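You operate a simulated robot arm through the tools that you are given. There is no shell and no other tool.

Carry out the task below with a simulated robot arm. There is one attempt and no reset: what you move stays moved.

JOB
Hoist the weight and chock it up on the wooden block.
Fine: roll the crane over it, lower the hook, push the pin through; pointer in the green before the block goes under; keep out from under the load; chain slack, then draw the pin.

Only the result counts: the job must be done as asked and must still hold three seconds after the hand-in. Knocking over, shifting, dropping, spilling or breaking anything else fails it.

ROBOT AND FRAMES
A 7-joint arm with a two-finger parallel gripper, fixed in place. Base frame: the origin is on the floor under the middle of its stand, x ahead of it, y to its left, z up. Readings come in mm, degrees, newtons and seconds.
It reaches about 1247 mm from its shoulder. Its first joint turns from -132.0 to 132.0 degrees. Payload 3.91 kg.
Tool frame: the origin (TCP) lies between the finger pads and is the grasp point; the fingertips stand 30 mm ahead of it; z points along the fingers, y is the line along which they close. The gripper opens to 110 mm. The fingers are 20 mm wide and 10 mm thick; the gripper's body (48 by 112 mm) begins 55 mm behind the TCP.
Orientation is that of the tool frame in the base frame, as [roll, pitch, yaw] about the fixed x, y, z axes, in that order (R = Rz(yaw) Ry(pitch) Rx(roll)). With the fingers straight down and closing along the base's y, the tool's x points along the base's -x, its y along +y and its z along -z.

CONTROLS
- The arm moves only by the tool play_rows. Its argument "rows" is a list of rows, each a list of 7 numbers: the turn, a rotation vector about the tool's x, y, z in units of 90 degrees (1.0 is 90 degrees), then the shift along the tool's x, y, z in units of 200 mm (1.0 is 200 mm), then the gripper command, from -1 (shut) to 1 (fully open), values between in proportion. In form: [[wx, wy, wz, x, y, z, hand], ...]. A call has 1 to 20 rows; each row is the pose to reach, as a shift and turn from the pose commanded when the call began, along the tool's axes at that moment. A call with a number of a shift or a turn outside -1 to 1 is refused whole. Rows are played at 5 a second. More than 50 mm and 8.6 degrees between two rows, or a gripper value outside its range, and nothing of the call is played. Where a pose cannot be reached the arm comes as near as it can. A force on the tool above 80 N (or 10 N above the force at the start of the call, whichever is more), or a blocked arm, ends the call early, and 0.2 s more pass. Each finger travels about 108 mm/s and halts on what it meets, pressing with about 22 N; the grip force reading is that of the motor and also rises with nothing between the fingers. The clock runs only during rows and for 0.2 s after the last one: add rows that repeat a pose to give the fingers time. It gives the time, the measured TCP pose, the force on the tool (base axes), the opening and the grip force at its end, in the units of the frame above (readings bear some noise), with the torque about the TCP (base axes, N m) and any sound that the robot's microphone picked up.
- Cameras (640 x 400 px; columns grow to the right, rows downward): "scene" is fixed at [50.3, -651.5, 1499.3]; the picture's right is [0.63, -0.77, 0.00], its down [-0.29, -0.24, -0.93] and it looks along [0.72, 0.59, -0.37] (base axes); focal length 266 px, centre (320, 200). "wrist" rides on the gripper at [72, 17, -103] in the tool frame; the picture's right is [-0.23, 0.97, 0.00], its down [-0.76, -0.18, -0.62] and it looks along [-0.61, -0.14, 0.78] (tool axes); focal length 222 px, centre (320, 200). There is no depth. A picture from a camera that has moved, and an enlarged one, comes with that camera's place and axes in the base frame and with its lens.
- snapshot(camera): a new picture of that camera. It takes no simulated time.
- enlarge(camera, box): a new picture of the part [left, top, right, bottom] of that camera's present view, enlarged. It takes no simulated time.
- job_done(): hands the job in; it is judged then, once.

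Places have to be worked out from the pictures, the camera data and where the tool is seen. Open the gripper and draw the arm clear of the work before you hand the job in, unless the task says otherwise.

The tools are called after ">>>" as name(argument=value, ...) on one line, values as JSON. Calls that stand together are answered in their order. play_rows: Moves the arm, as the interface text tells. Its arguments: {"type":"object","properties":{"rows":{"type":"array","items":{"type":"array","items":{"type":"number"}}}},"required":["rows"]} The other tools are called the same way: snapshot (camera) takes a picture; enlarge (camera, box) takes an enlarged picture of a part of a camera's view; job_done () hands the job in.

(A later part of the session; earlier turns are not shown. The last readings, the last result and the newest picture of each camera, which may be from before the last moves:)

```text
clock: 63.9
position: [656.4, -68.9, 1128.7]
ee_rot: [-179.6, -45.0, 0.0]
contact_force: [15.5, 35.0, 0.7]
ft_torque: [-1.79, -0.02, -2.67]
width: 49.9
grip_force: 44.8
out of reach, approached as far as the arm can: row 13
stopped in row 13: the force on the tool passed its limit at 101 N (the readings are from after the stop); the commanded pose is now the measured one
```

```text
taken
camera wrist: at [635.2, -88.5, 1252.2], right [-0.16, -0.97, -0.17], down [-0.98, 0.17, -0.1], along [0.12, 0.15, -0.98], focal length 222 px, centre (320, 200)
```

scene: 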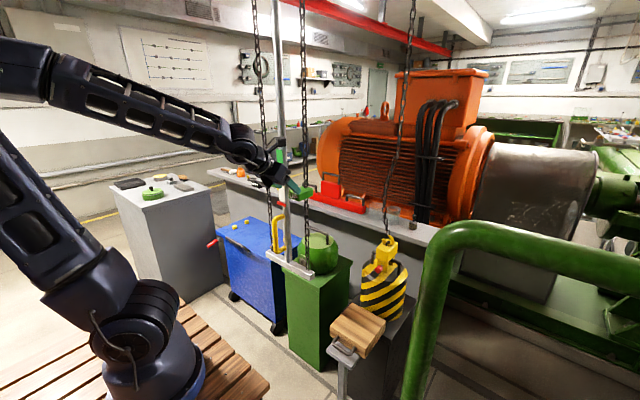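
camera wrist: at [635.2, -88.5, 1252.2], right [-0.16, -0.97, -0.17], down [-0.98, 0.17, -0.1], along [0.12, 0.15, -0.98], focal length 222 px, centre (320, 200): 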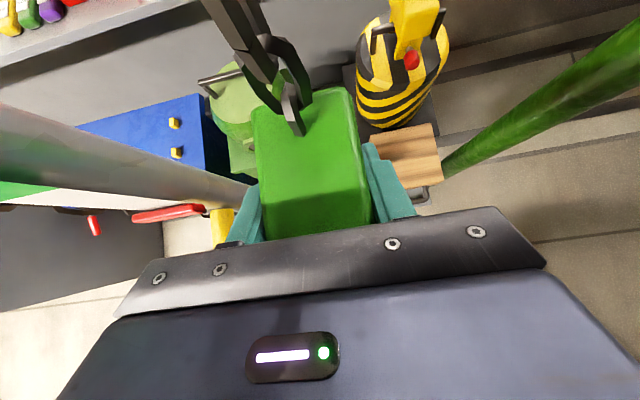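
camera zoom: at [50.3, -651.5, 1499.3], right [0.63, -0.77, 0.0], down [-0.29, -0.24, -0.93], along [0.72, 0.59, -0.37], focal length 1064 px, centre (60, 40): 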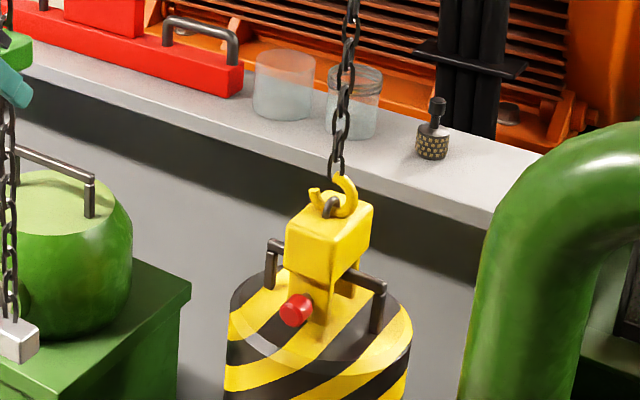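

The call stopped on a force spike as the slack ran out: the hoist chain is now taut and the pin is up against the bail. I'll pull on slowly (2–3 mm per row) to learn the steady force under load.

>>> play_rows(rows=[[0, 0, 0, -0.007, 0, 0.007, -0.6], [0, 0, 0, -0.014, 0, 0.014, -0.6], [0, 0, 0, -0.021, 0, 0.021, -0.6], [0, 0, 0, -0.028, 0, 0.028, -0.6], [0, 0, 0, -0.035, 0, 0.035, -0.6]])

>>> enlarge(camera="scene", box=[340, 190, 430, 290])

>>> snapshot(camera="wrist")

```text
clock: 65.1
position: [656.6, -68.8, 1118.3]
ee_rot: [-179.8, -44.8, 0.1]
contact_force: [24.0, 59.2, 0.5]
ft_torque: [-1.67, -0.2, -2.06]
width: 49.8
grip_force: 45.6
```

```text
4.00 times, centred on (385, 240) of scene
camera zoom: at [50.3, -651.5, 1499.3], right [0.63, -0.77, 0.0], down [-0.29, -0.24, -0.93], along [0.72, 0.59, -0.37], focal length 1064 px, centre (60, 40)
```

zoom: 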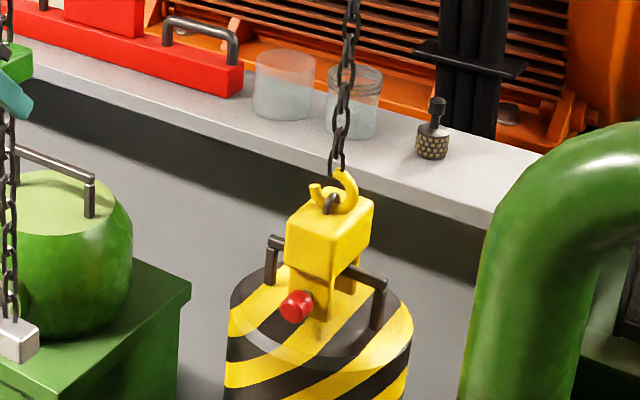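

```text
taken
camera wrist: at [635.4, -88.3, 1241.3], right [-0.16, -0.97, -0.16], down [-0.98, 0.17, -0.1], along [0.12, 0.15, -0.98], focal length 222 px, centre (320, 200)
```

wrist: 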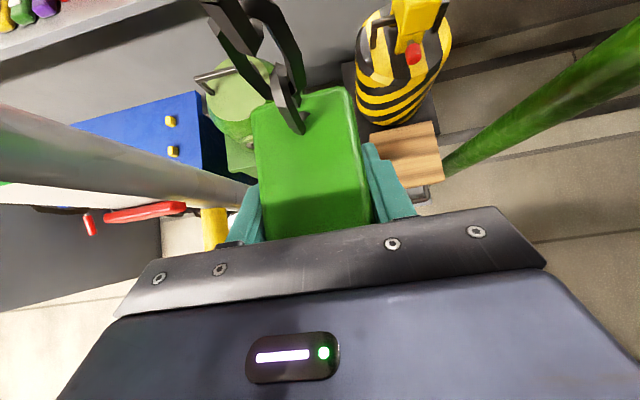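

Vertical pull force is negligible; the force is sideways (59 N in y) from a slight misalignment of the grip. I ease 2 mm toward +y and continue pulling slowly.

>>> play_rows(rows=[[0, 0, 0, 0.0, -0.006, 0.0, -0.6], [0, 0, 0, -0.01, -0.01, 0.01, -0.6], [0, 0, 0, -0.02, -0.01, 0.02, -0.6], [0, 0, 0, -0.03, -0.01, 0.03, -0.6]])

>>> enlarge(camera="scene", box=[340, 190, 430, 290])

>>> enlarge(camera="scene", box=[250, 130, 350, 270])

```text
clock: 66.1
position: [655.9, -70.9, 1110.4]
ee_rot: [-179.7, -45.0, -0.2]
contact_force: [15.8, 23.0, 0.6]
ft_torque: [-0.77, 0.61, 0.5]
width: 49.9
grip_force: 45.3
```

```text
4.00 times, centred on (385, 240) of scene
camera zoom: at [50.3, -651.5, 1499.3], right [0.63, -0.77, 0.0], down [-0.29, -0.24, -0.93], along [0.72, 0.59, -0.37], focal length 1064 px, centre (60, 40)
```

zoom: 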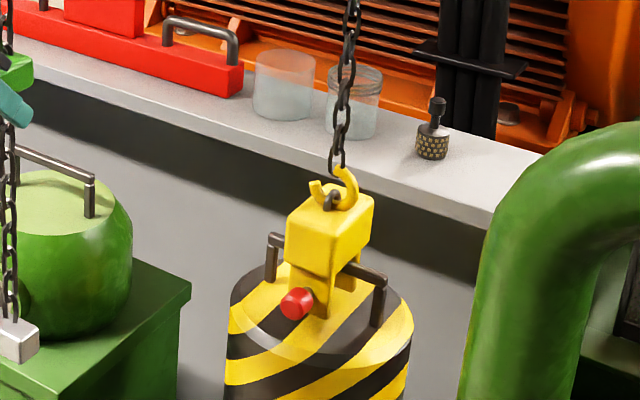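

```text
2.86 times, centred on (300, 200) of scene
camera zoom: at [50.3, -651.5, 1499.3], right [0.63, -0.77, 0.0], down [-0.29, -0.24, -0.93], along [0.72, 0.59, -0.37], focal length 760 px, centre (377, 200)
```

zoom: 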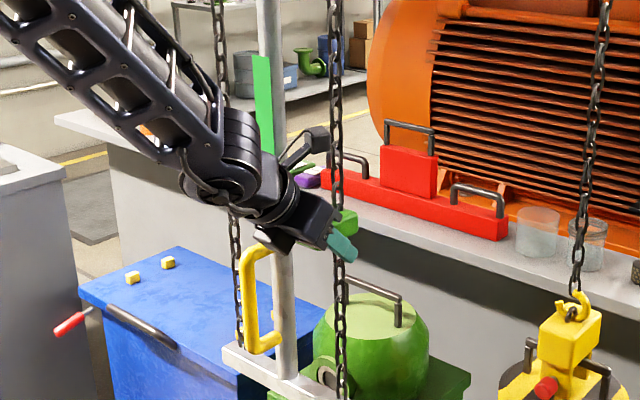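

The weight is lifting with the UP tag. Continue pulling to near the end of this stroke.

>>> play_rows(rows=[[0, 0, 0, -0.02, -0.003, 0.02, -0.6], [0, 0, 0, -0.04, -0.003, 0.04, -0.6], [0, 0, 0, -0.06, -0.003, 0.06, -0.6], [0, 0, 0, -0.08, -0.003, 0.08, -0.6], [0, 0, 0, -0.1, -0.003, 0.1, -0.6], [0, 0, 0, -0.12, -0.003, 0.12, -0.6], [0, 0, 0, -0.14, -0.003, 0.14, -0.6], [0, 0, 0, -0.155, -0.003, 0.155, -0.6]])

>>> enlarge(camera="scene", box=[340, 190, 430, 290])

>>> enlarge(camera="scene", box=[250, 130, 350, 270])

>>> snapshot(camera="wrist")

```text
clock: 68.0
position: [657.0, -69.9, 1067.9]
ee_rot: [-179.8, -45.1, 0.0]
contact_force: [3.2, 42.5, 1.1]
ft_torque: [-1.14, 0.09, -1.4]
width: 50.0
grip_force: 27.3
stopped in row 8: the force on the tool passed its limit at 94 N (the readings are from after the stop); the commanded pose is now the measured one
```

```text
4.00 times, centred on (385, 240) of scene
camera zoom: at [50.3, -651.5, 1499.3], right [0.63, -0.77, 0.0], down [-0.29, -0.24, -0.93], along [0.72, 0.59, -0.37], focal length 1064 px, centre (60, 40)
```

zoom: 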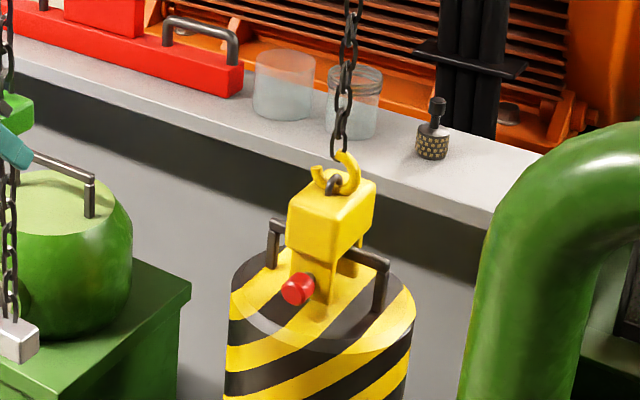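

```text
2.86 times, centred on (300, 200) of scene
camera zoom: at [50.3, -651.5, 1499.3], right [0.63, -0.77, 0.0], down [-0.29, -0.24, -0.93], along [0.72, 0.59, -0.37], focal length 760 px, centre (377, 200)
```

zoom: 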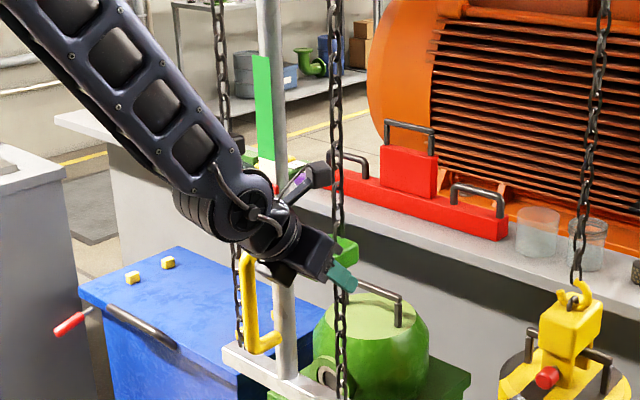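

```text
taken
camera wrist: at [634.9, -88.2, 1192.0], right [-0.16, -0.97, -0.16], down [-0.98, 0.18, -0.1], along [0.12, 0.14, -0.98], focal length 222 px, centre (320, 200)
```

wrist: 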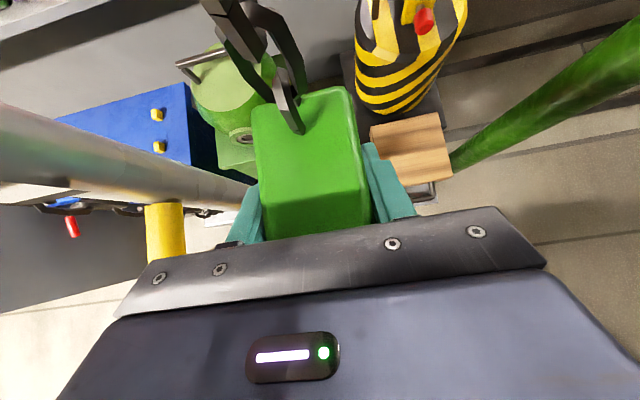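

Weight is up roughly 20+ mm; side force again tripped the limit at the end of the stroke. I release the UP tag and back away so it can return.

>>> play_rows(rows=[[0, 0, 0, 0, 0, 0, 0.4], [0, 0, 0, 0, 0, 0, 0.4], [0, 0, 0, -0.05, 0, -0.05, 0.4], [0, 0, 0, -0.05, 0, -0.2, 0.4], [0, 0, 0, -0.05, 0, -0.35, 0.4], [0, 0, 0, -0.02, 0, -0.5, 0.4], [0, 0, 0, 0.05, 0, -0.6, 0.4], [0, 0, 0, 0.05, 0, -0.6, 0.4]])

>>> snapshot(camera="scene")

>>> enlarge(camera="scene", box=[250, 130, 350, 270])

>>> enlarge(camera="scene", box=[320, 200, 430, 390])

>>> snapshot(camera="wrist")

```text
clock: 69.1
position: [612.4, 2.0, 1099.4]
ee_rot: [-179.7, -44.9, 8.9]
contact_force: [3.6, -1.4, 2.7]
ft_torque: [0.04, 0.26, 0.11]
width: 72.9
grip_force: 0.1
out of reach, approached as far as the arm can: row 5
stopped in row 5: the force on the tool passed its limit at 89 N (the readings are from after the stop); the commanded pose is now the measured one
```

```text
taken
```

scene: 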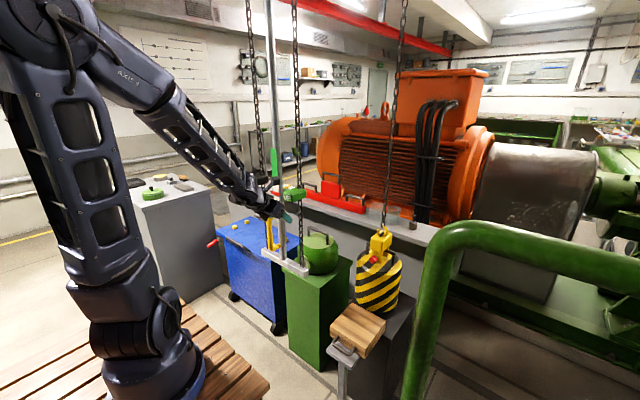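

```text
2.86 times, centred on (300, 200) of scene
camera zoom: at [50.3, -651.5, 1499.3], right [0.63, -0.77, 0.0], down [-0.29, -0.24, -0.93], along [0.72, 0.59, -0.37], focal length 760 px, centre (377, 200)
```

zoom: 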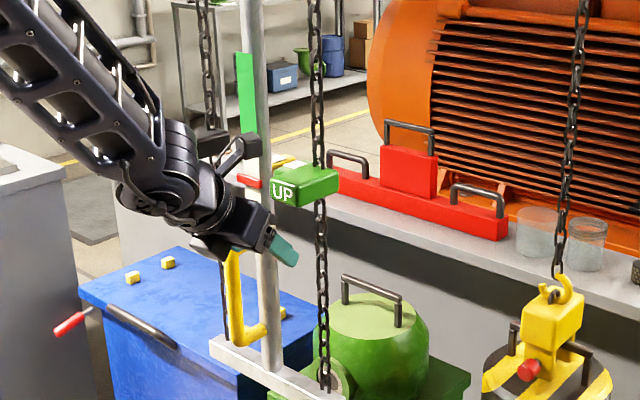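

```text
2.11 times, centred on (375, 295) of scene
camera zoom: at [50.3, -651.5, 1499.3], right [0.63, -0.77, 0.0], down [-0.29, -0.24, -0.93], along [0.72, 0.59, -0.37], focal length 560 px, centre (204, 0)
```

zoom: 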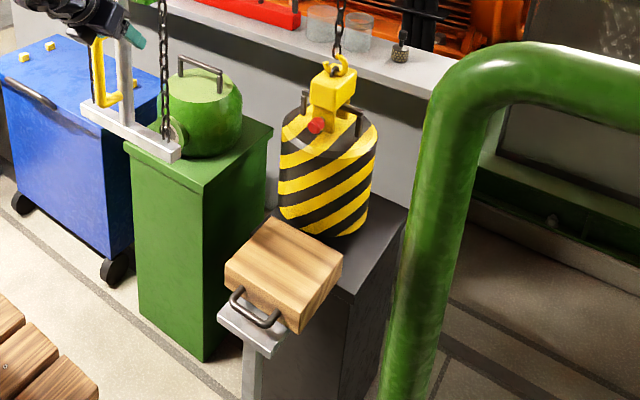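

```text
taken
camera wrist: at [594.0, -20.0, 1222.4], right [-0.01, -0.99, -0.16], down [-1.0, 0.02, -0.09], along [0.1, 0.16, -0.98], focal length 222 px, centre (320, 200)
```

wrist: 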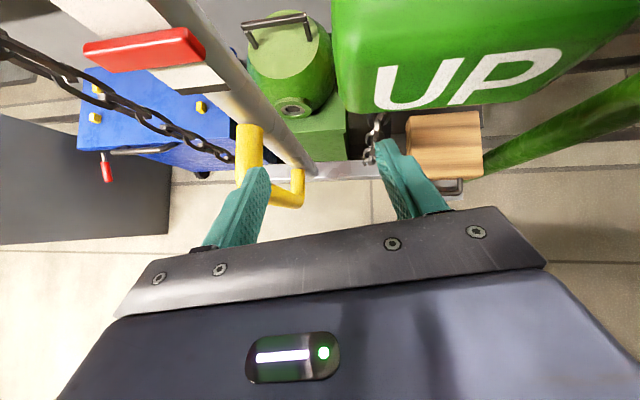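

The arm jumped sideways near its joint limit during the retreat and nudged the crane about 35 mm toward +y (weight hangs clear, still lifted). From now on I'll press tags down from above with closed fingers instead of gripping. First I close the fingers here, which frees them from the handle, and rise straight up.

>>> play_rows(rows=[[0, 0, 0, 0, 0, 0, -0.6], [0, 0, 0, 0, 0, 0, -1], [0, 0, 0, 0, 0, 0, -1], [0, 0, 0, 0.02, 0.0, -0.05, -1], [0, 0, 0, 0.05, 0.0, -0.1, -1]])

>>> snapshot(camera="wrist")

>>> enlarge(camera="scene", box=[250, 130, 350, 270])

```text
clock: 70.3
position: [602.3, 0.6, 1118.9]
ee_rot: [-179.8, -44.8, 9.0]
contact_force: [-0.4, -0.1, 0.9]
ft_torque: [-0.03, 0.0, 0.01]
width: 0.0
grip_force: 21.7
```

```text
taken
camera wrist: at [584.5, -21.0, 1242.3], right [0.0, -0.99, -0.16], down [-1.0, 0.02, -0.09], along [0.1, 0.16, -0.98], focal length 222 px, centre (320, 200)
```

wrist: 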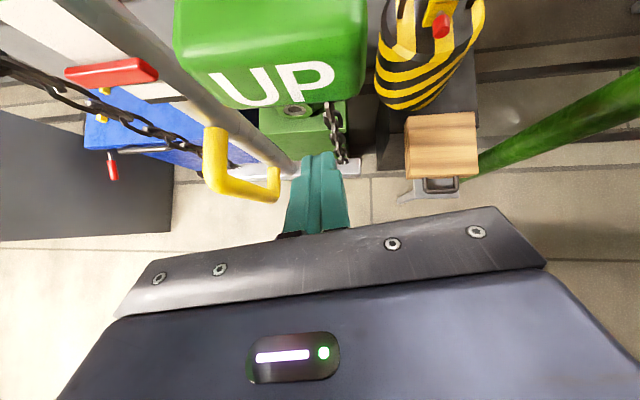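

```text
2.86 times, centred on (300, 200) of scene
camera zoom: at [50.3, -651.5, 1499.3], right [0.63, -0.77, 0.0], down [-0.29, -0.24, -0.93], along [0.72, 0.59, -0.37], focal length 760 px, centre (377, 200)
```

zoom: 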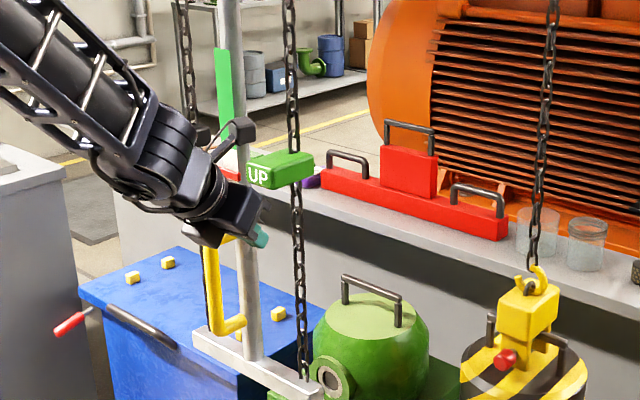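

The crane is still coasting toward +y (handle now at y≈97, ~25 mm/s) – I must catch it before the weight nears the green pot. I open, pass above the handle, drop over it and grip it.

>>> play_rows(rows=[[0, 0, 0, 0.0748, -0.1976, -0.031, 0.7], [0, 0, 0, 0.0966, -0.395, -0.0094, 0.7], [0, 0, 0, 0.1035, -0.553, 0.0186, 0.7], [0, 0, 0, -0.035, -0.578, 0.163, 0.7], [0, 0, 0, -0.1744, -0.598, 0.306, 0.7], [0, 0, 0, -0.212, -0.61, 0.368, -0.8], [0, 0, 0, -0.211, -0.62, 0.369, -0.8], [0, 0, 0, -0.211, -0.62, 0.369, -0.8], [0, 0, 0, -0.211, -0.62, 0.369, -0.8]])

>>> snapshot(camera="wrist")

>>> snapshot(camera="scene")

```text
clock: 72.3
position: [603.6, 125.4, 1037.0]
ee_rot: [-179.8, -44.7, 8.5]
contact_force: [-8.3, -24.2, 3.3]
ft_torque: [-0.66, 0.17, -0.41]
width: 21.6
grip_force: 11.1
```

```text
taken
camera wrist: at [585.9, 102.7, 1160.5], right [-0.01, -0.99, -0.16], down [-1.0, 0.03, -0.09], along [0.1, 0.16, -0.98], focal length 222 px, centre (320, 200)
```

wrist: 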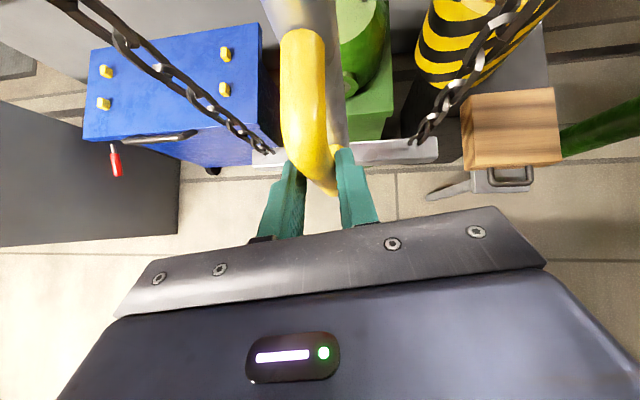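

```text
taken
```

scene: 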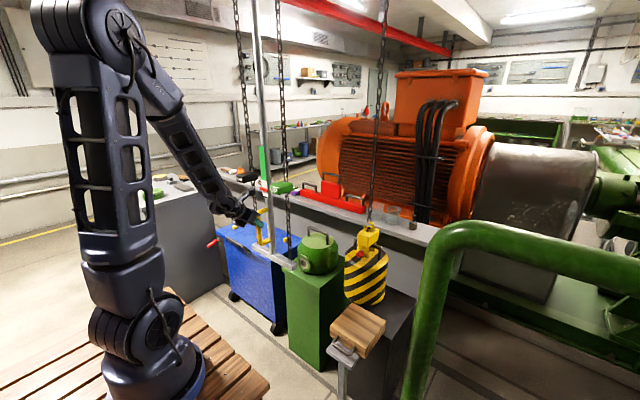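

Caught the handle. I check whether the weight hangs clear of the green pedestal.

>>> enlarge(camera="scene", box=[290, 210, 430, 330])

>>> enlarge(camera="wrist", box=[330, 0, 600, 190])

>>> enlarge(camera="scene", box=[220, 130, 320, 270])

```text
3.33 times, centred on (360, 270) of scene
camera zoom: at [50.3, -651.5, 1499.3], right [0.63, -0.77, 0.0], down [-0.29, -0.24, -0.93], along [0.72, 0.59, -0.37], focal length 887 px, centre (187, -33)
```

zoom: 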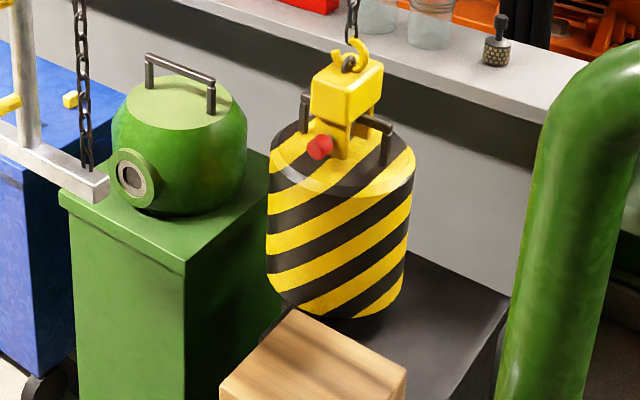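

```text
2.11 times, centred on (465, 95) of wrist
camera zoom: at [585.9, 102.7, 1160.5], right [-0.01, -0.99, -0.16], down [-1.0, 0.03, -0.09], along [0.1, 0.16, -0.98], focal length 468 px, centre (15, 421)
```

zoom: 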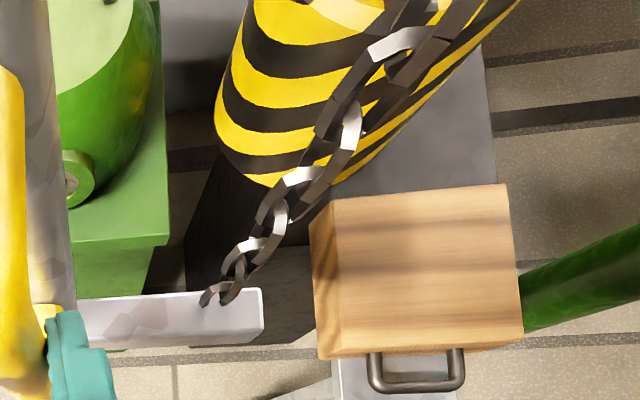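

```text
2.86 times, centred on (270, 200) of scene
camera zoom: at [50.3, -651.5, 1499.3], right [0.63, -0.77, 0.0], down [-0.29, -0.24, -0.93], along [0.72, 0.59, -0.37], focal length 760 px, centre (463, 200)
```

zoom: 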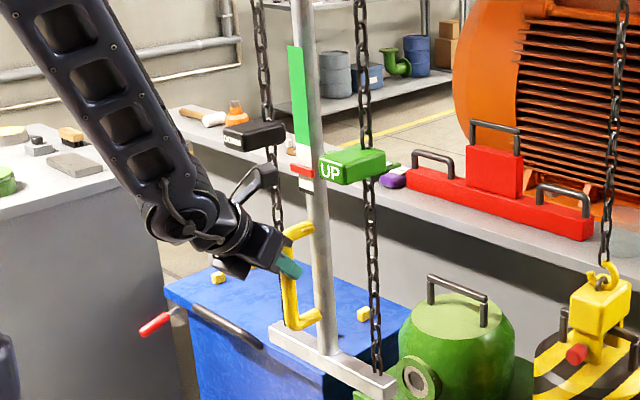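

The weight is suspended clear of everything, and the pointer has climbed to mid-white (~30 mm lift), so it follows the load. I loosen the grip slightly (keeping the bar captured), tilt steeper and slide lower on the bar before rolling back.

>>> play_rows(rows=[[0, 0, 0, 0, 0, 0, -0.8], [0, 0, 0, 0, 0, 0, -0.55], [0, 0, 0, 0, 0, 0, -0.55], [0, -0.05, 0, -0.03, 0, 0.03, -0.55], [0, -0.1, 0, -0.06, 0, 0.06, -0.55], [0, -0.15, 0, -0.1, 0, 0.1, -0.55], [0, -0.2, 0, -0.14, 0, 0.14, -0.55], [0, -0.25, 0, -0.166, 0, 0.166, -0.55], [0, -0.25, 0, -0.166, 0, 0.166, -0.55]])

>>> snapshot(camera="wrist")

>>> enlarge(camera="scene", box=[220, 130, 420, 310])

```text
clock: 74.3
position: [605.4, 128.4, 992.0]
ee_rot: [-179.8, -22.2, 9.1]
contact_force: [0.3, 3.0, 0.1]
ft_torque: [0.01, -0.01, 0.01]
width: 26.0
grip_force: 1.2
```

```text
taken
camera wrist: at [636.2, 114.5, 1113.9], right [-0.05, -0.99, -0.09], down [-0.96, 0.02, 0.29], along [-0.29, 0.1, -0.95], focal length 222 px, centre (320, 200)
```

wrist: 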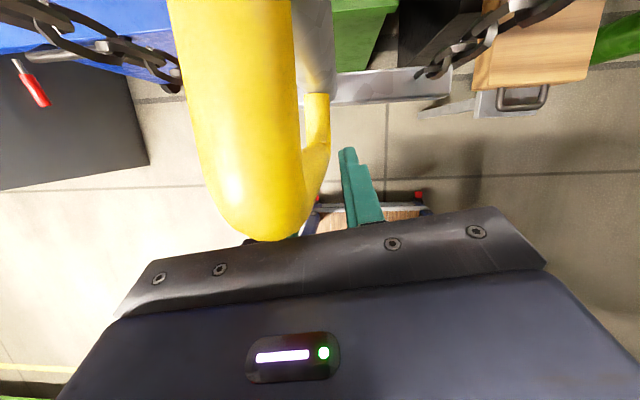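

```text
2.22 times, centred on (320, 220) of scene
camera zoom: at [50.3, -651.5, 1499.3], right [0.63, -0.77, 0.0], down [-0.29, -0.24, -0.93], along [0.72, 0.59, -0.37], focal length 591 px, centre (320, 156)
```

zoom: 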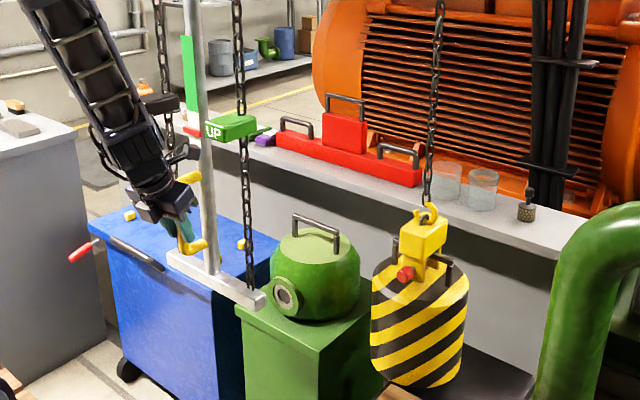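

The crane rests lightly against one finger. I close firmly and roll it back ~100 mm toward -y gently to limit swing.

>>> play_rows(rows=[[0, 0, 0, 0, 0, 0, -0.8], [0, 0, 0, -0.002, 0.01, -0.001, -0.8], [0, 0, 0, -0.005, 0.035, -0.002, -0.8], [0, 0, 0, -0.011, 0.075, -0.004, -0.8], [0, 0, 0, -0.018, 0.12, -0.007, -0.8], [0, 0, 0, -0.024, 0.165, -0.01, -0.8], [0, 0, 0, -0.031, 0.21, -0.013, -0.8], [0, 0, 0, -0.038, 0.255, -0.015, -0.8], [0, 0, 0, -0.044, 0.3, -0.018, -0.8], [0, 0, 0, -0.051, 0.345, -0.021, -0.8], [0, 0, 0, -0.057, 0.385, -0.023, -0.8], [0, 0, 0, -0.062, 0.42, -0.025, -0.8], [0, 0, 0, -0.067, 0.45, -0.027, -0.8], [0, 0, 0, -0.07, 0.475, -0.029, -0.8], [0, 0, 0, -0.073, 0.49, -0.03, -0.8], [0, 0, 0, -0.073, 0.4935, -0.03, -0.8], [0, 0, 0, -0.073, 0.4935, -0.03, -0.8]])

>>> snapshot(camera="scene")

>>> enlarge(camera="scene", box=[340, 190, 430, 290])

>>> snapshot(camera="wrist")

```text
clock: 77.9
position: [604.5, 28.0, 991.0]
ee_rot: [180.0, -22.4, 9.1]
contact_force: [2.1, 16.0, 46.6]
ft_torque: [0.36, -1.03, 0.27]
width: 19.6
grip_force: 44.6
```

```text
taken
```

scene: 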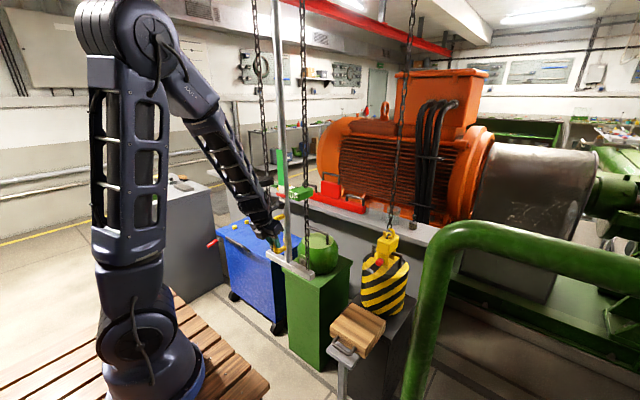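

```text
4.00 times, centred on (385, 240) of scene
camera zoom: at [50.3, -651.5, 1499.3], right [0.63, -0.77, 0.0], down [-0.29, -0.24, -0.93], along [0.72, 0.59, -0.37], focal length 1064 px, centre (60, 40)
```

zoom: 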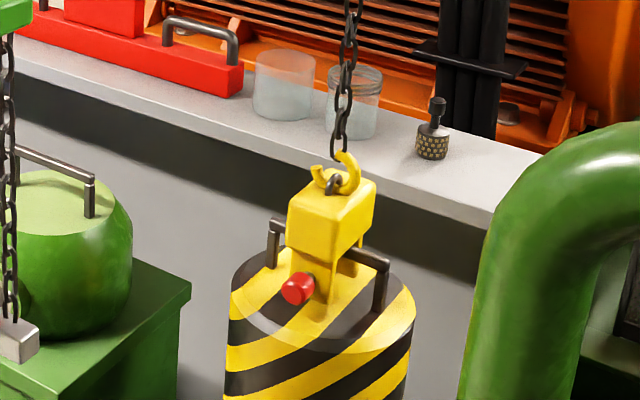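

```text
taken
camera wrist: at [635.5, 14.1, 1113.0], right [-0.05, -0.99, -0.09], down [-0.96, 0.02, 0.29], along [-0.28, 0.1, -0.95], focal length 222 px, centre (320, 200)
```

wrist: 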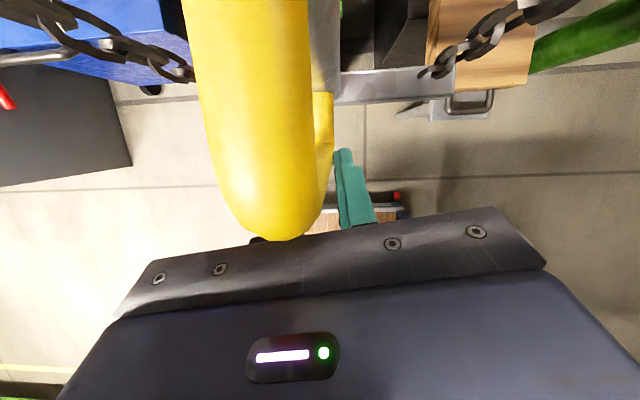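

The weight is back over its pedestal. I relax the grip to 26 mm and wait to see whether the crane stays still.

>>> play_rows(rows=[[0, 0, 0, 0, 0, 0, -0.8], [0, 0, 0, 0, 0, 0, -0.8], [0, 0, 0, 0, 0, 0, -0.8], [0, 0, 0, 0, 0, 0, -0.8], [0, 0, 0, 0, 0, 0, -0.55], [0, 0, 0, 0, 0, 0, -0.55], [0, 0, 0, 0, 0, 0, -0.45], [0, 0, 0, 0, 0, 0, -0.45], [0, 0, 0, 0, 0, 0, -0.45], [0, 0, 0, 0, 0, 0, -0.45]])

>>> enlarge(camera="scene", box=[340, 190, 430, 290])

>>> snapshot(camera="wrist")

```text
clock: 80.1
position: [605.6, 27.4, 991.1]
ee_rot: [-179.8, -22.4, 9.1]
contact_force: [-1.2, -0.4, 0.2]
ft_torque: [0.02, 0.01, 0.0]
width: 30.3
grip_force: 0.0
```

```text
4.00 times, centred on (385, 240) of scene
camera zoom: at [50.3, -651.5, 1499.3], right [0.63, -0.77, 0.0], down [-0.29, -0.24, -0.93], along [0.72, 0.59, -0.37], focal length 1064 px, centre (60, 40)
```

zoom: 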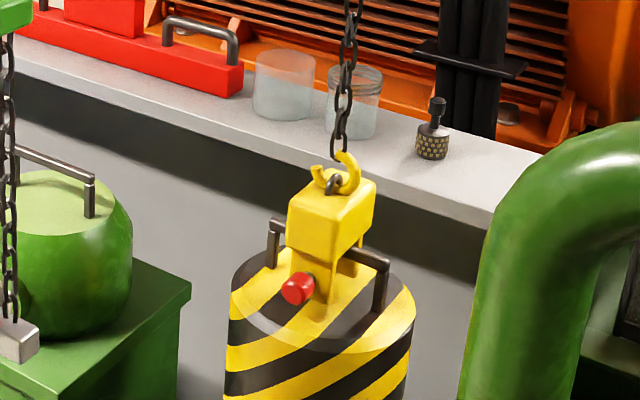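

```text
taken
camera wrist: at [636.1, 13.4, 1112.3], right [-0.05, -0.99, -0.09], down [-0.96, 0.03, 0.29], along [-0.28, 0.1, -0.95], focal length 222 px, centre (320, 200)
```

wrist: 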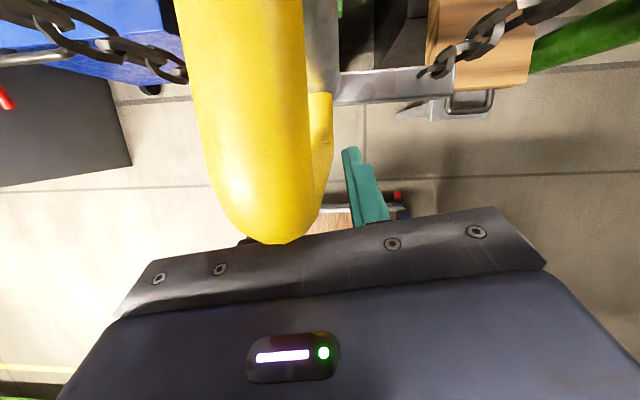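

Crane and load are at rest. I open further and back out along the finger axis, then rise.

>>> play_rows(rows=[[0, 0, 0, 0, 0, 0, 0.0], [0, 0, 0, 0, 0, 0, 0.1], [0, 0, 0, 0, 0, -0.15, 0.1], [0, 0, 0, 0, 0, -0.35, 0.1], [0, 0, 0, 0, 0, -0.55, 0.1], [0, 0, 0, 0.02, 0, -0.75, 0.1], [0, 0, 0, 0.04, 0, -0.9, 0.1], [0, 0, 0, 0.06, 0, -1.0, -0.5], [0, 0, 0, 0.06, 0, -1.0, -1]])

>>> snapshot(camera="wrist")

>>> enlarge(camera="scene", box=[220, 130, 420, 310])

```text
clock: 82.1
position: [543.2, 16.4, 1181.5]
ee_rot: [-179.8, -22.3, 9.0]
contact_force: [0.3, -0.5, 0.2]
ft_torque: [-0.07, -0.03, -0.04]
width: 0.3
grip_force: 21.7
out of reach, approached as far as the arm can: row 4
```

```text
taken
camera wrist: at [573.9, 3.4, 1303.1], right [-0.05, -0.99, -0.09], down [-0.96, 0.03, 0.29], along [-0.28, 0.1, -0.95], focal length 222 px, centre (320, 200)
```

wrist: 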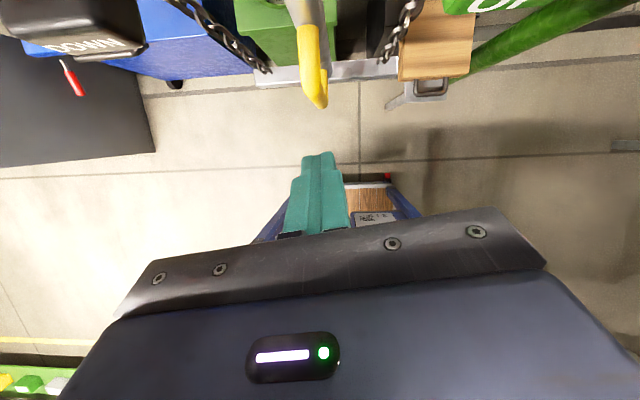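

```text
2.22 times, centred on (320, 220) of scene
camera zoom: at [50.3, -651.5, 1499.3], right [0.63, -0.77, 0.0], down [-0.29, -0.24, -0.93], along [0.72, 0.59, -0.37], focal length 591 px, centre (320, 156)
```

zoom: 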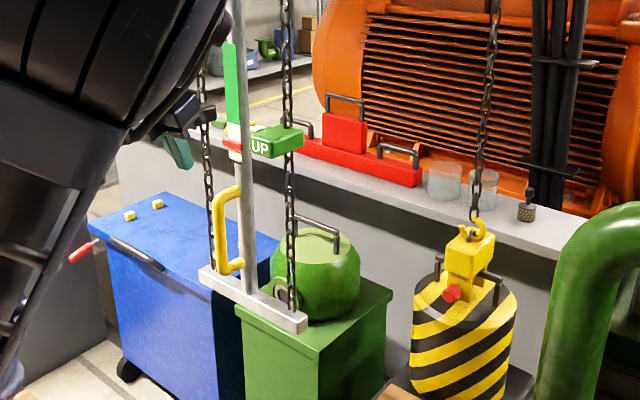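

I want to see the arm's posture now, since a large link is in front of the scene camera.

>>> snapshot(camera="scene")

```text
taken
```

scene: 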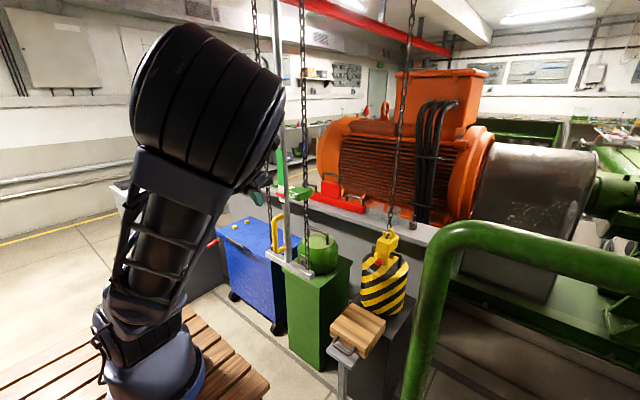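

The elbow swung out to the right side, clear of objects. I move up and across in front of the UP tag with fingers closed at 45°.

>>> play_rows(rows=[[0, 0.04, 0, 0.05, 0.0, -0.12, -1], [0, 0.08, 0, 0.1, 0.06, -0.2, -1], [0, 0.12, 0, 0.15, 0.16, -0.235, -1], [0, 0.17, 0, 0.2, 0.28, -0.235, -1], [0, 0.21, 0, 0.24, 0.38, -0.235, -1], [0, 0.25, 0, 0.27, 0.47, -0.235, -1], [0, 0.25, 0, 0.27, 0.47, -0.235, -1]])

>>> snapshot(camera="wrist")

>>> snapshot(camera="scene")

```text
clock: 83.7
position: [589.2, -69.3, 1244.0]
ee_rot: [-179.8, -44.9, 9.0]
contact_force: [0.1, 0.2, -0.2]
ft_torque: [0.0, 0.0, 0.0]
width: 0.0
grip_force: 22.2
```

```text
taken
camera wrist: at [570.6, -91.7, 1367.4], right [0.0, -0.99, -0.16], down [-1.0, 0.02, -0.09], along [0.1, 0.16, -0.98], focal length 222 px, centre (320, 200)
```

wrist: 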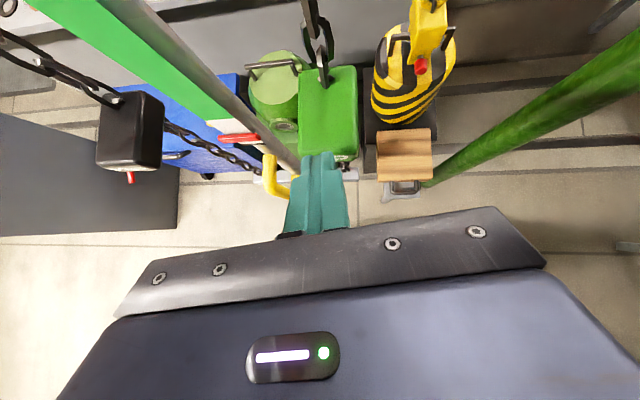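

```text
taken
```

scene: 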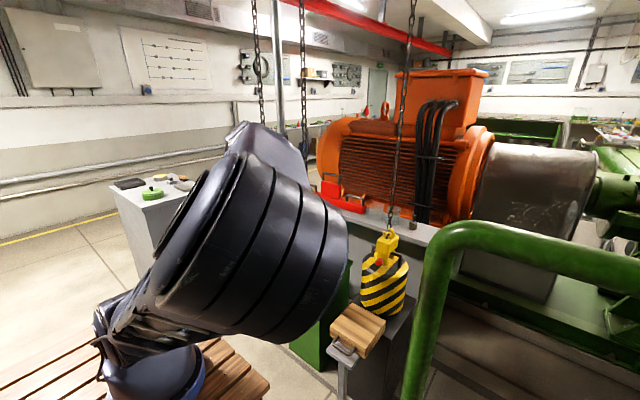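

UP tag top spans x 626–705, y -93…-45, z≈1185. I bring the closed fingertips over its front half and press it down about 60 mm first.

>>> play_rows(rows=[[0, 0, 0, 0.04, 0.053, 0.13, -1], [0, 0, 0, 0.063, 0.053, 0.261, -1], [0, 0, 0, 0.028, 0.053, 0.296, -1], [0, 0, 0, -0.007, 0.053, 0.331, -1], [0, 0, 0, -0.042, 0.053, 0.366, -1], [0, 0, 0, -0.077, 0.053, 0.401, -1], [0, 0, 0, -0.112, 0.053, 0.436, -1], [0, 0, 0, -0.147, 0.053, 0.471, -1], [0, 0, 0, -0.147, 0.053, 0.471, -1]])

>>> snapshot(camera="wrist")

>>> enlarge(camera="scene", box=[340, 190, 430, 290])

```text
clock: 85.7
position: [635.7, -75.0, 1155.8]
ee_rot: [-179.9, -44.7, 9.0]
contact_force: [-0.4, -0.5, 1.3]
ft_torque: [-0.01, -0.01, -0.03]
width: 0.0
grip_force: 22.6
```

```text
taken
camera wrist: at [616.7, -96.0, 1279.5], right [0.0, -0.99, -0.16], down [-1.0, 0.02, -0.09], along [0.1, 0.16, -0.98], focal length 222 px, centre (320, 200)
```

wrist: 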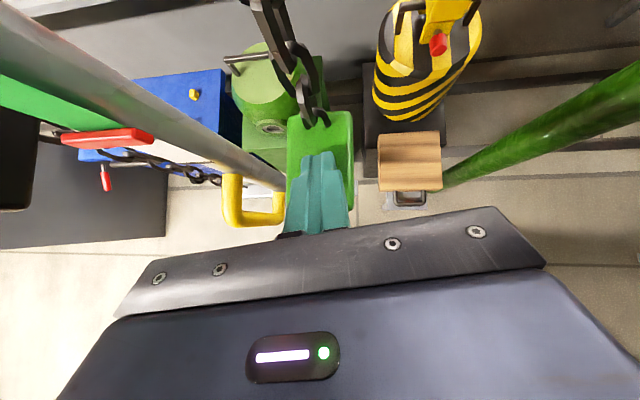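

```text
4.00 times, centred on (385, 240) of scene
camera zoom: at [50.3, -651.5, 1499.3], right [0.63, -0.77, 0.0], down [-0.29, -0.24, -0.93], along [0.72, 0.59, -0.37], focal length 1064 px, centre (60, 40)
```

zoom: 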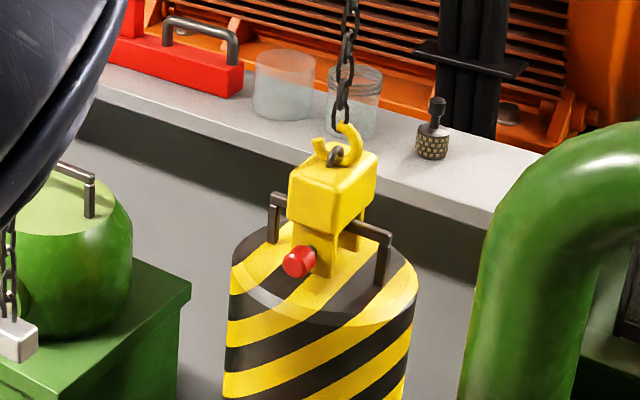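

The press works with only ~1 N and the weight rises. I press further to the end of the stroke.

>>> play_rows(rows=[[0, 0, 0, -0.035, 0, 0.035, -1], [0, 0, 0, -0.07, 0, 0.07, -1], [0, 0, 0, -0.105, 0, 0.105, -1], [0, 0, 0, -0.14, 0, 0.14, -1], [0, 0, 0, -0.165, 0, 0.165, -1], [0, 0, 0, -0.165, 0, 0.165, -1]])

>>> snapshot(camera="wrist")

>>> enlarge(camera="scene", box=[320, 180, 440, 310])

```text
clock: 86.7
position: [635.8, -75.5, 1128.1]
ee_rot: [-179.9, -45.6, 9.1]
contact_force: [-10.9, 4.2, 38.1]
ft_torque: [0.16, -0.23, 0.04]
width: 0.0
grip_force: 22.1
stopped in row 4: the force on the tool passed its limit at 99 N (the readings are from after the stop); the commanded pose is now the measured one
```

```text
taken
camera wrist: at [616.5, -96.7, 1250.5], right [0.0, -0.99, -0.16], down [-0.99, 0.02, -0.11], along [0.11, 0.16, -0.98], focal length 222 px, centre (320, 200)
```

wrist: 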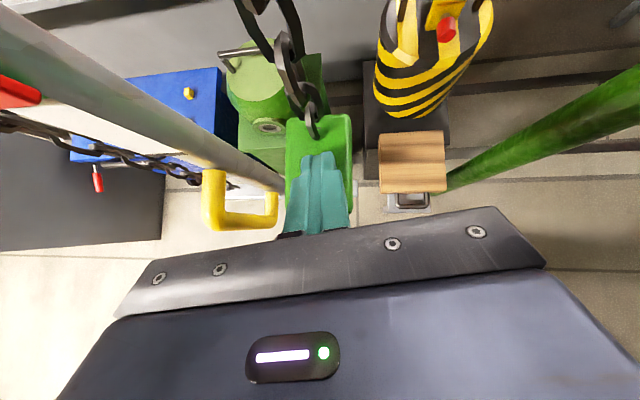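

```text
3.08 times, centred on (380, 245) of scene
camera zoom: at [50.3, -651.5, 1499.3], right [0.63, -0.77, 0.0], down [-0.29, -0.24, -0.93], along [0.72, 0.59, -0.37], focal length 818 px, centre (135, 62)
```

zoom: 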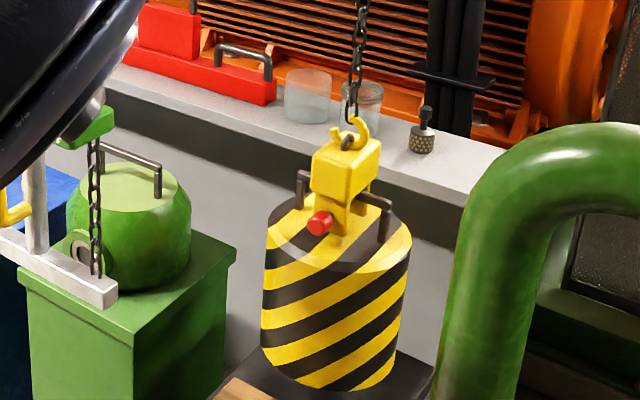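

End of stroke reached. I rise so the tag returns, then look at the pointer against the scale.

>>> play_rows(rows=[[0, 0, 0, 0.06, 0, -0.06, -1], [0, 0, 0, 0.14, 0, -0.14, -1], [0, 0, 0, 0.22, 0, -0.22, -1], [0, 0, 0, 0.3, 0, -0.3, -1], [0, 0, 0, 0.371, 0, -0.371, -1], [0, 0, 0, 0.371, 0, -0.5, -1], [0, 0, 0, 0.371, 0, -0.6, -1], [0, 0, 0, 0.371, 0, -0.6, -1]])

>>> snapshot(camera="wrist")

>>> enlarge(camera="wrist", box=[60, 0, 400, 200])

>>> snapshot(camera="scene")

```text
clock: 88.5
position: [603.0, -82.0, 1262.8]
ee_rot: [-179.8, -45.3, 9.0]
contact_force: [-0.8, 0.0, -1.3]
ft_torque: [-0.01, -0.03, 0.02]
width: 0.4
grip_force: 22.1
```

```text
taken
camera wrist: at [583.8, -104.4, 1385.9], right [0.0, -0.99, -0.16], down [-0.99, 0.02, -0.1], along [0.1, 0.16, -0.98], focal length 222 px, centre (320, 200)
```

wrist: 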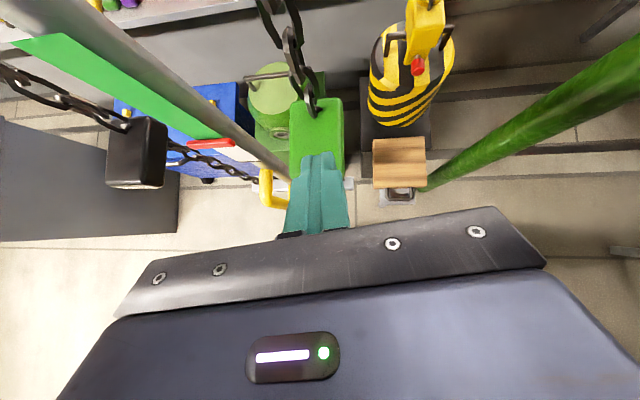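

```text
1.88 times, centred on (230, 100) of wrist
camera zoom: at [583.8, -104.4, 1385.9], right [0.0, -0.99, -0.16], down [-0.99, 0.02, -0.1], along [0.1, 0.16, -0.98], focal length 418 px, centre (489, 388)
```

zoom: 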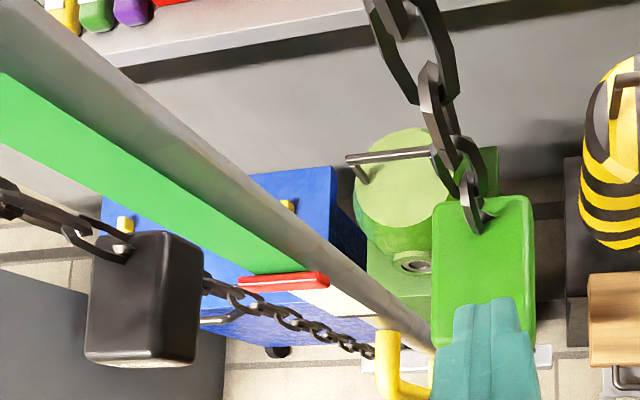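

```text
taken
```

scene: 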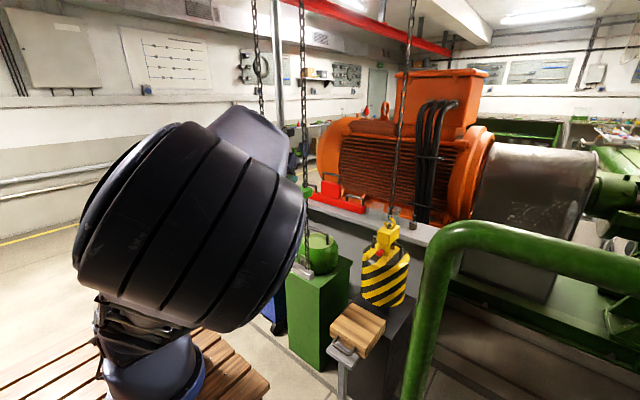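

The pointer now sits right at the white/green border. I give another ~70 mm press on the UP tag to bring it well into the green.

>>> play_rows(rows=[[0, 0, 0, -0.02, -0.009, 0.14, -1], [0, 0, 0, -0.0435, -0.009, 0.28, -1], [0, 0, 0, -0.08, -0.009, 0.315, -1], [0, 0, 0, -0.115, -0.009, 0.35, -1], [0, 0, 0, -0.15, -0.009, 0.385, -1], [0, 0, 0, -0.185, -0.009, 0.42, -1], [0, 0, 0, -0.22, -0.009, 0.455, -1], [0, 0, 0, -0.255, -0.009, 0.49, -1], [0, 0, 0, -0.29, -0.009, 0.525, -1], [0, 0, 0, -0.29, -0.009, 0.525, -1], [0, 0, 0, -0.23, -0.009, 0.46, -1], [0, 0, 0, -0.15, -0.009, 0.38, -1], [0, 0, 0, -0.07, -0.009, 0.3, -1], [0, 0, 0, 0.0, -0.009, 0.23, -1], [0, 0, 0, 0.0, -0.009, 0.1, -1], [0, 0, 0, 0.0, -0.009, 0.0, -1], [0, 0, 0, 0.0, -0.009, 0.0, -1]])

>>> enlarge(camera="wrist", box=[60, 0, 400, 200])

>>> enlarge(camera="scene", box=[320, 200, 440, 380])

```text
clock: 92.0
position: [603.3, -79.2, 1262.2]
ee_rot: [-180.0, -45.3, 9.0]
contact_force: [0.3, -0.1, -0.1]
ft_torque: [-0.02, -0.03, -0.04]
width: 0.1
grip_force: 21.9
```

```text
1.88 times, centred on (230, 100) of wrist
camera zoom: at [584.6, -101.4, 1385.8], right [0.0, -0.99, -0.16], down [-0.99, 0.02, -0.1], along [0.1, 0.16, -0.98], focal length 418 px, centre (489, 388)
```

zoom: 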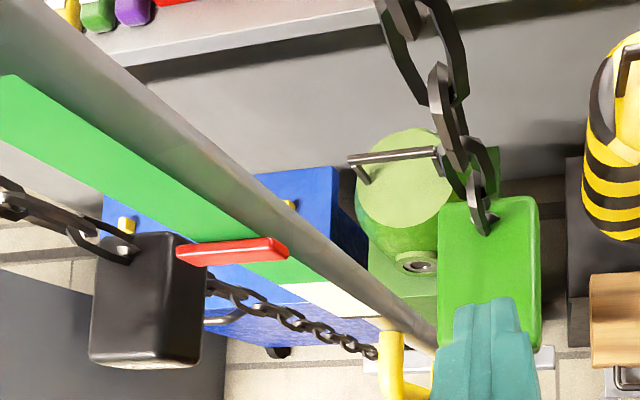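

```text
2.22 times, centred on (380, 290) of scene
camera zoom: at [50.3, -651.5, 1499.3], right [0.63, -0.77, 0.0], down [-0.29, -0.24, -0.93], along [0.72, 0.59, -0.37], focal length 591 px, centre (187, 0)
```

zoom: 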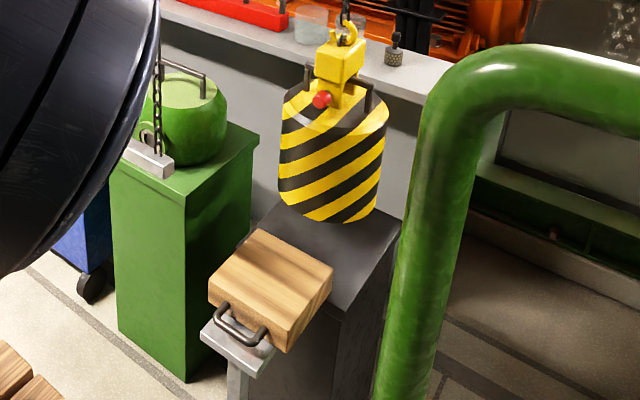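

Pointer is clearly in the green now. Next is the wooden block: I travel sideways to y≈-255 at this height, turning the yaw back to zero, then look down at it.

>>> play_rows(rows=[[0, 0, 0, -0.01, 0.12, -0.01, -1], [-0.01, 0, 0.01, -0.025, 0.28, -0.025, -1], [-0.025, 0, 0.025, -0.045, 0.46, -0.045, -1], [-0.045, 0, 0.045, -0.07, 0.64, -0.07, -1], [-0.06, 0, 0.06, -0.085, 0.78, -0.085, -1], [-0.0707, 0, 0.0707, -0.096, 0.864, -0.096, -1], [-0.0707, 0, 0.0707, -0.096, 0.864, -0.096, -1]])

>>> snapshot(camera="scene")

>>> snapshot(camera="wrist")

```text
clock: 93.7
position: [604.8, -254.9, 1262.2]
ee_rot: [-179.8, -45.4, -0.2]
contact_force: [0.8, -0.6, 0.0]
ft_torque: [-0.01, -0.03, 0.0]
width: 0.1
grip_force: 22.5
```

```text
taken
```

scene: 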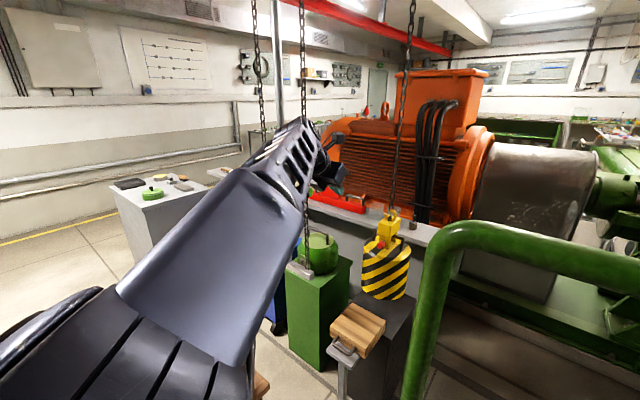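

```text
taken
camera wrist: at [583.7, -272.7, 1385.5], right [-0.16, -0.97, -0.16], down [-0.98, 0.18, -0.1], along [0.13, 0.14, -0.98], focal length 222 px, centre (320, 200)
```

wrist: 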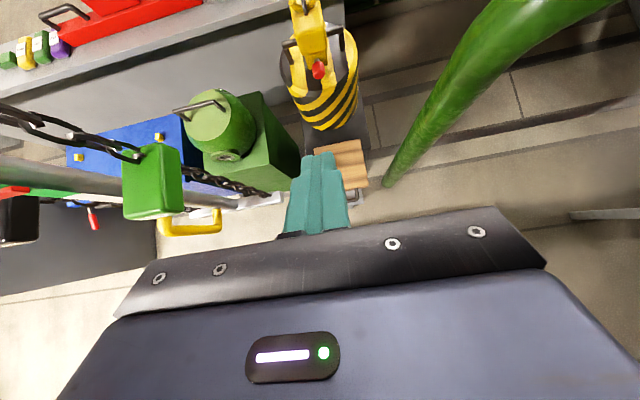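

The arm's elbow is out to the right side; I descend to about z 1060 over the block and watch the posture.

>>> play_rows(rows=[[0, 0, 0, -0.1, 0, 0.12, -1], [0, 0, 0, -0.22, 0, 0.25, -1], [0, 0, 0, -0.34, 0, 0.38, -1], [0, 0, 0, -0.46, 0, 0.51, -1], [0, 0, 0, -0.58, 0, 0.64, -1], [0, 0, 0, -0.7, 0, 0.76, -1], [0, 0, 0, -0.7, 0, 0.76, -1]])

>>> snapshot(camera="scene")

>>> snapshot(camera="wrist")

```text
clock: 95.2
position: [612.7, -253.1, 1055.9]
ee_rot: [-179.8, -45.3, -0.1]
contact_force: [-1.2, -0.2, 0.7]
ft_torque: [-0.03, 0.03, -0.01]
width: 0.0
grip_force: 21.9
```

```text
taken
```

scene: 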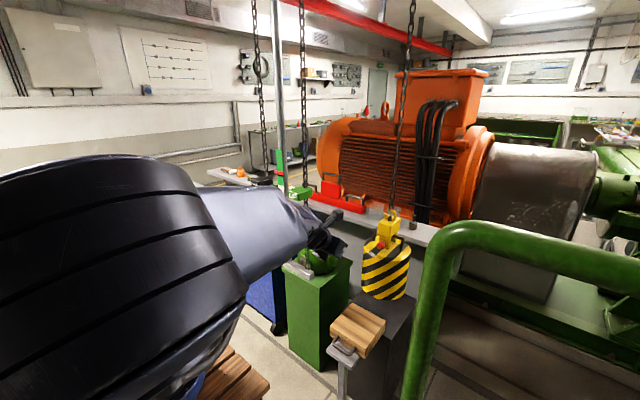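

```text
taken
camera wrist: at [591.6, -272.1, 1179.3], right [-0.16, -0.97, -0.16], down [-0.98, 0.18, -0.1], along [0.13, 0.14, -0.98], focal length 222 px, centre (320, 200)
```

wrist: 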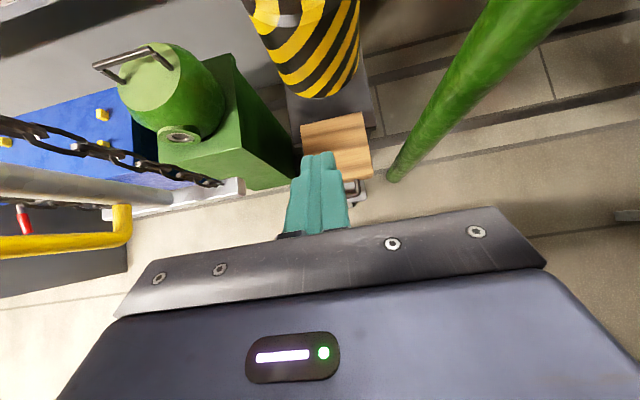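

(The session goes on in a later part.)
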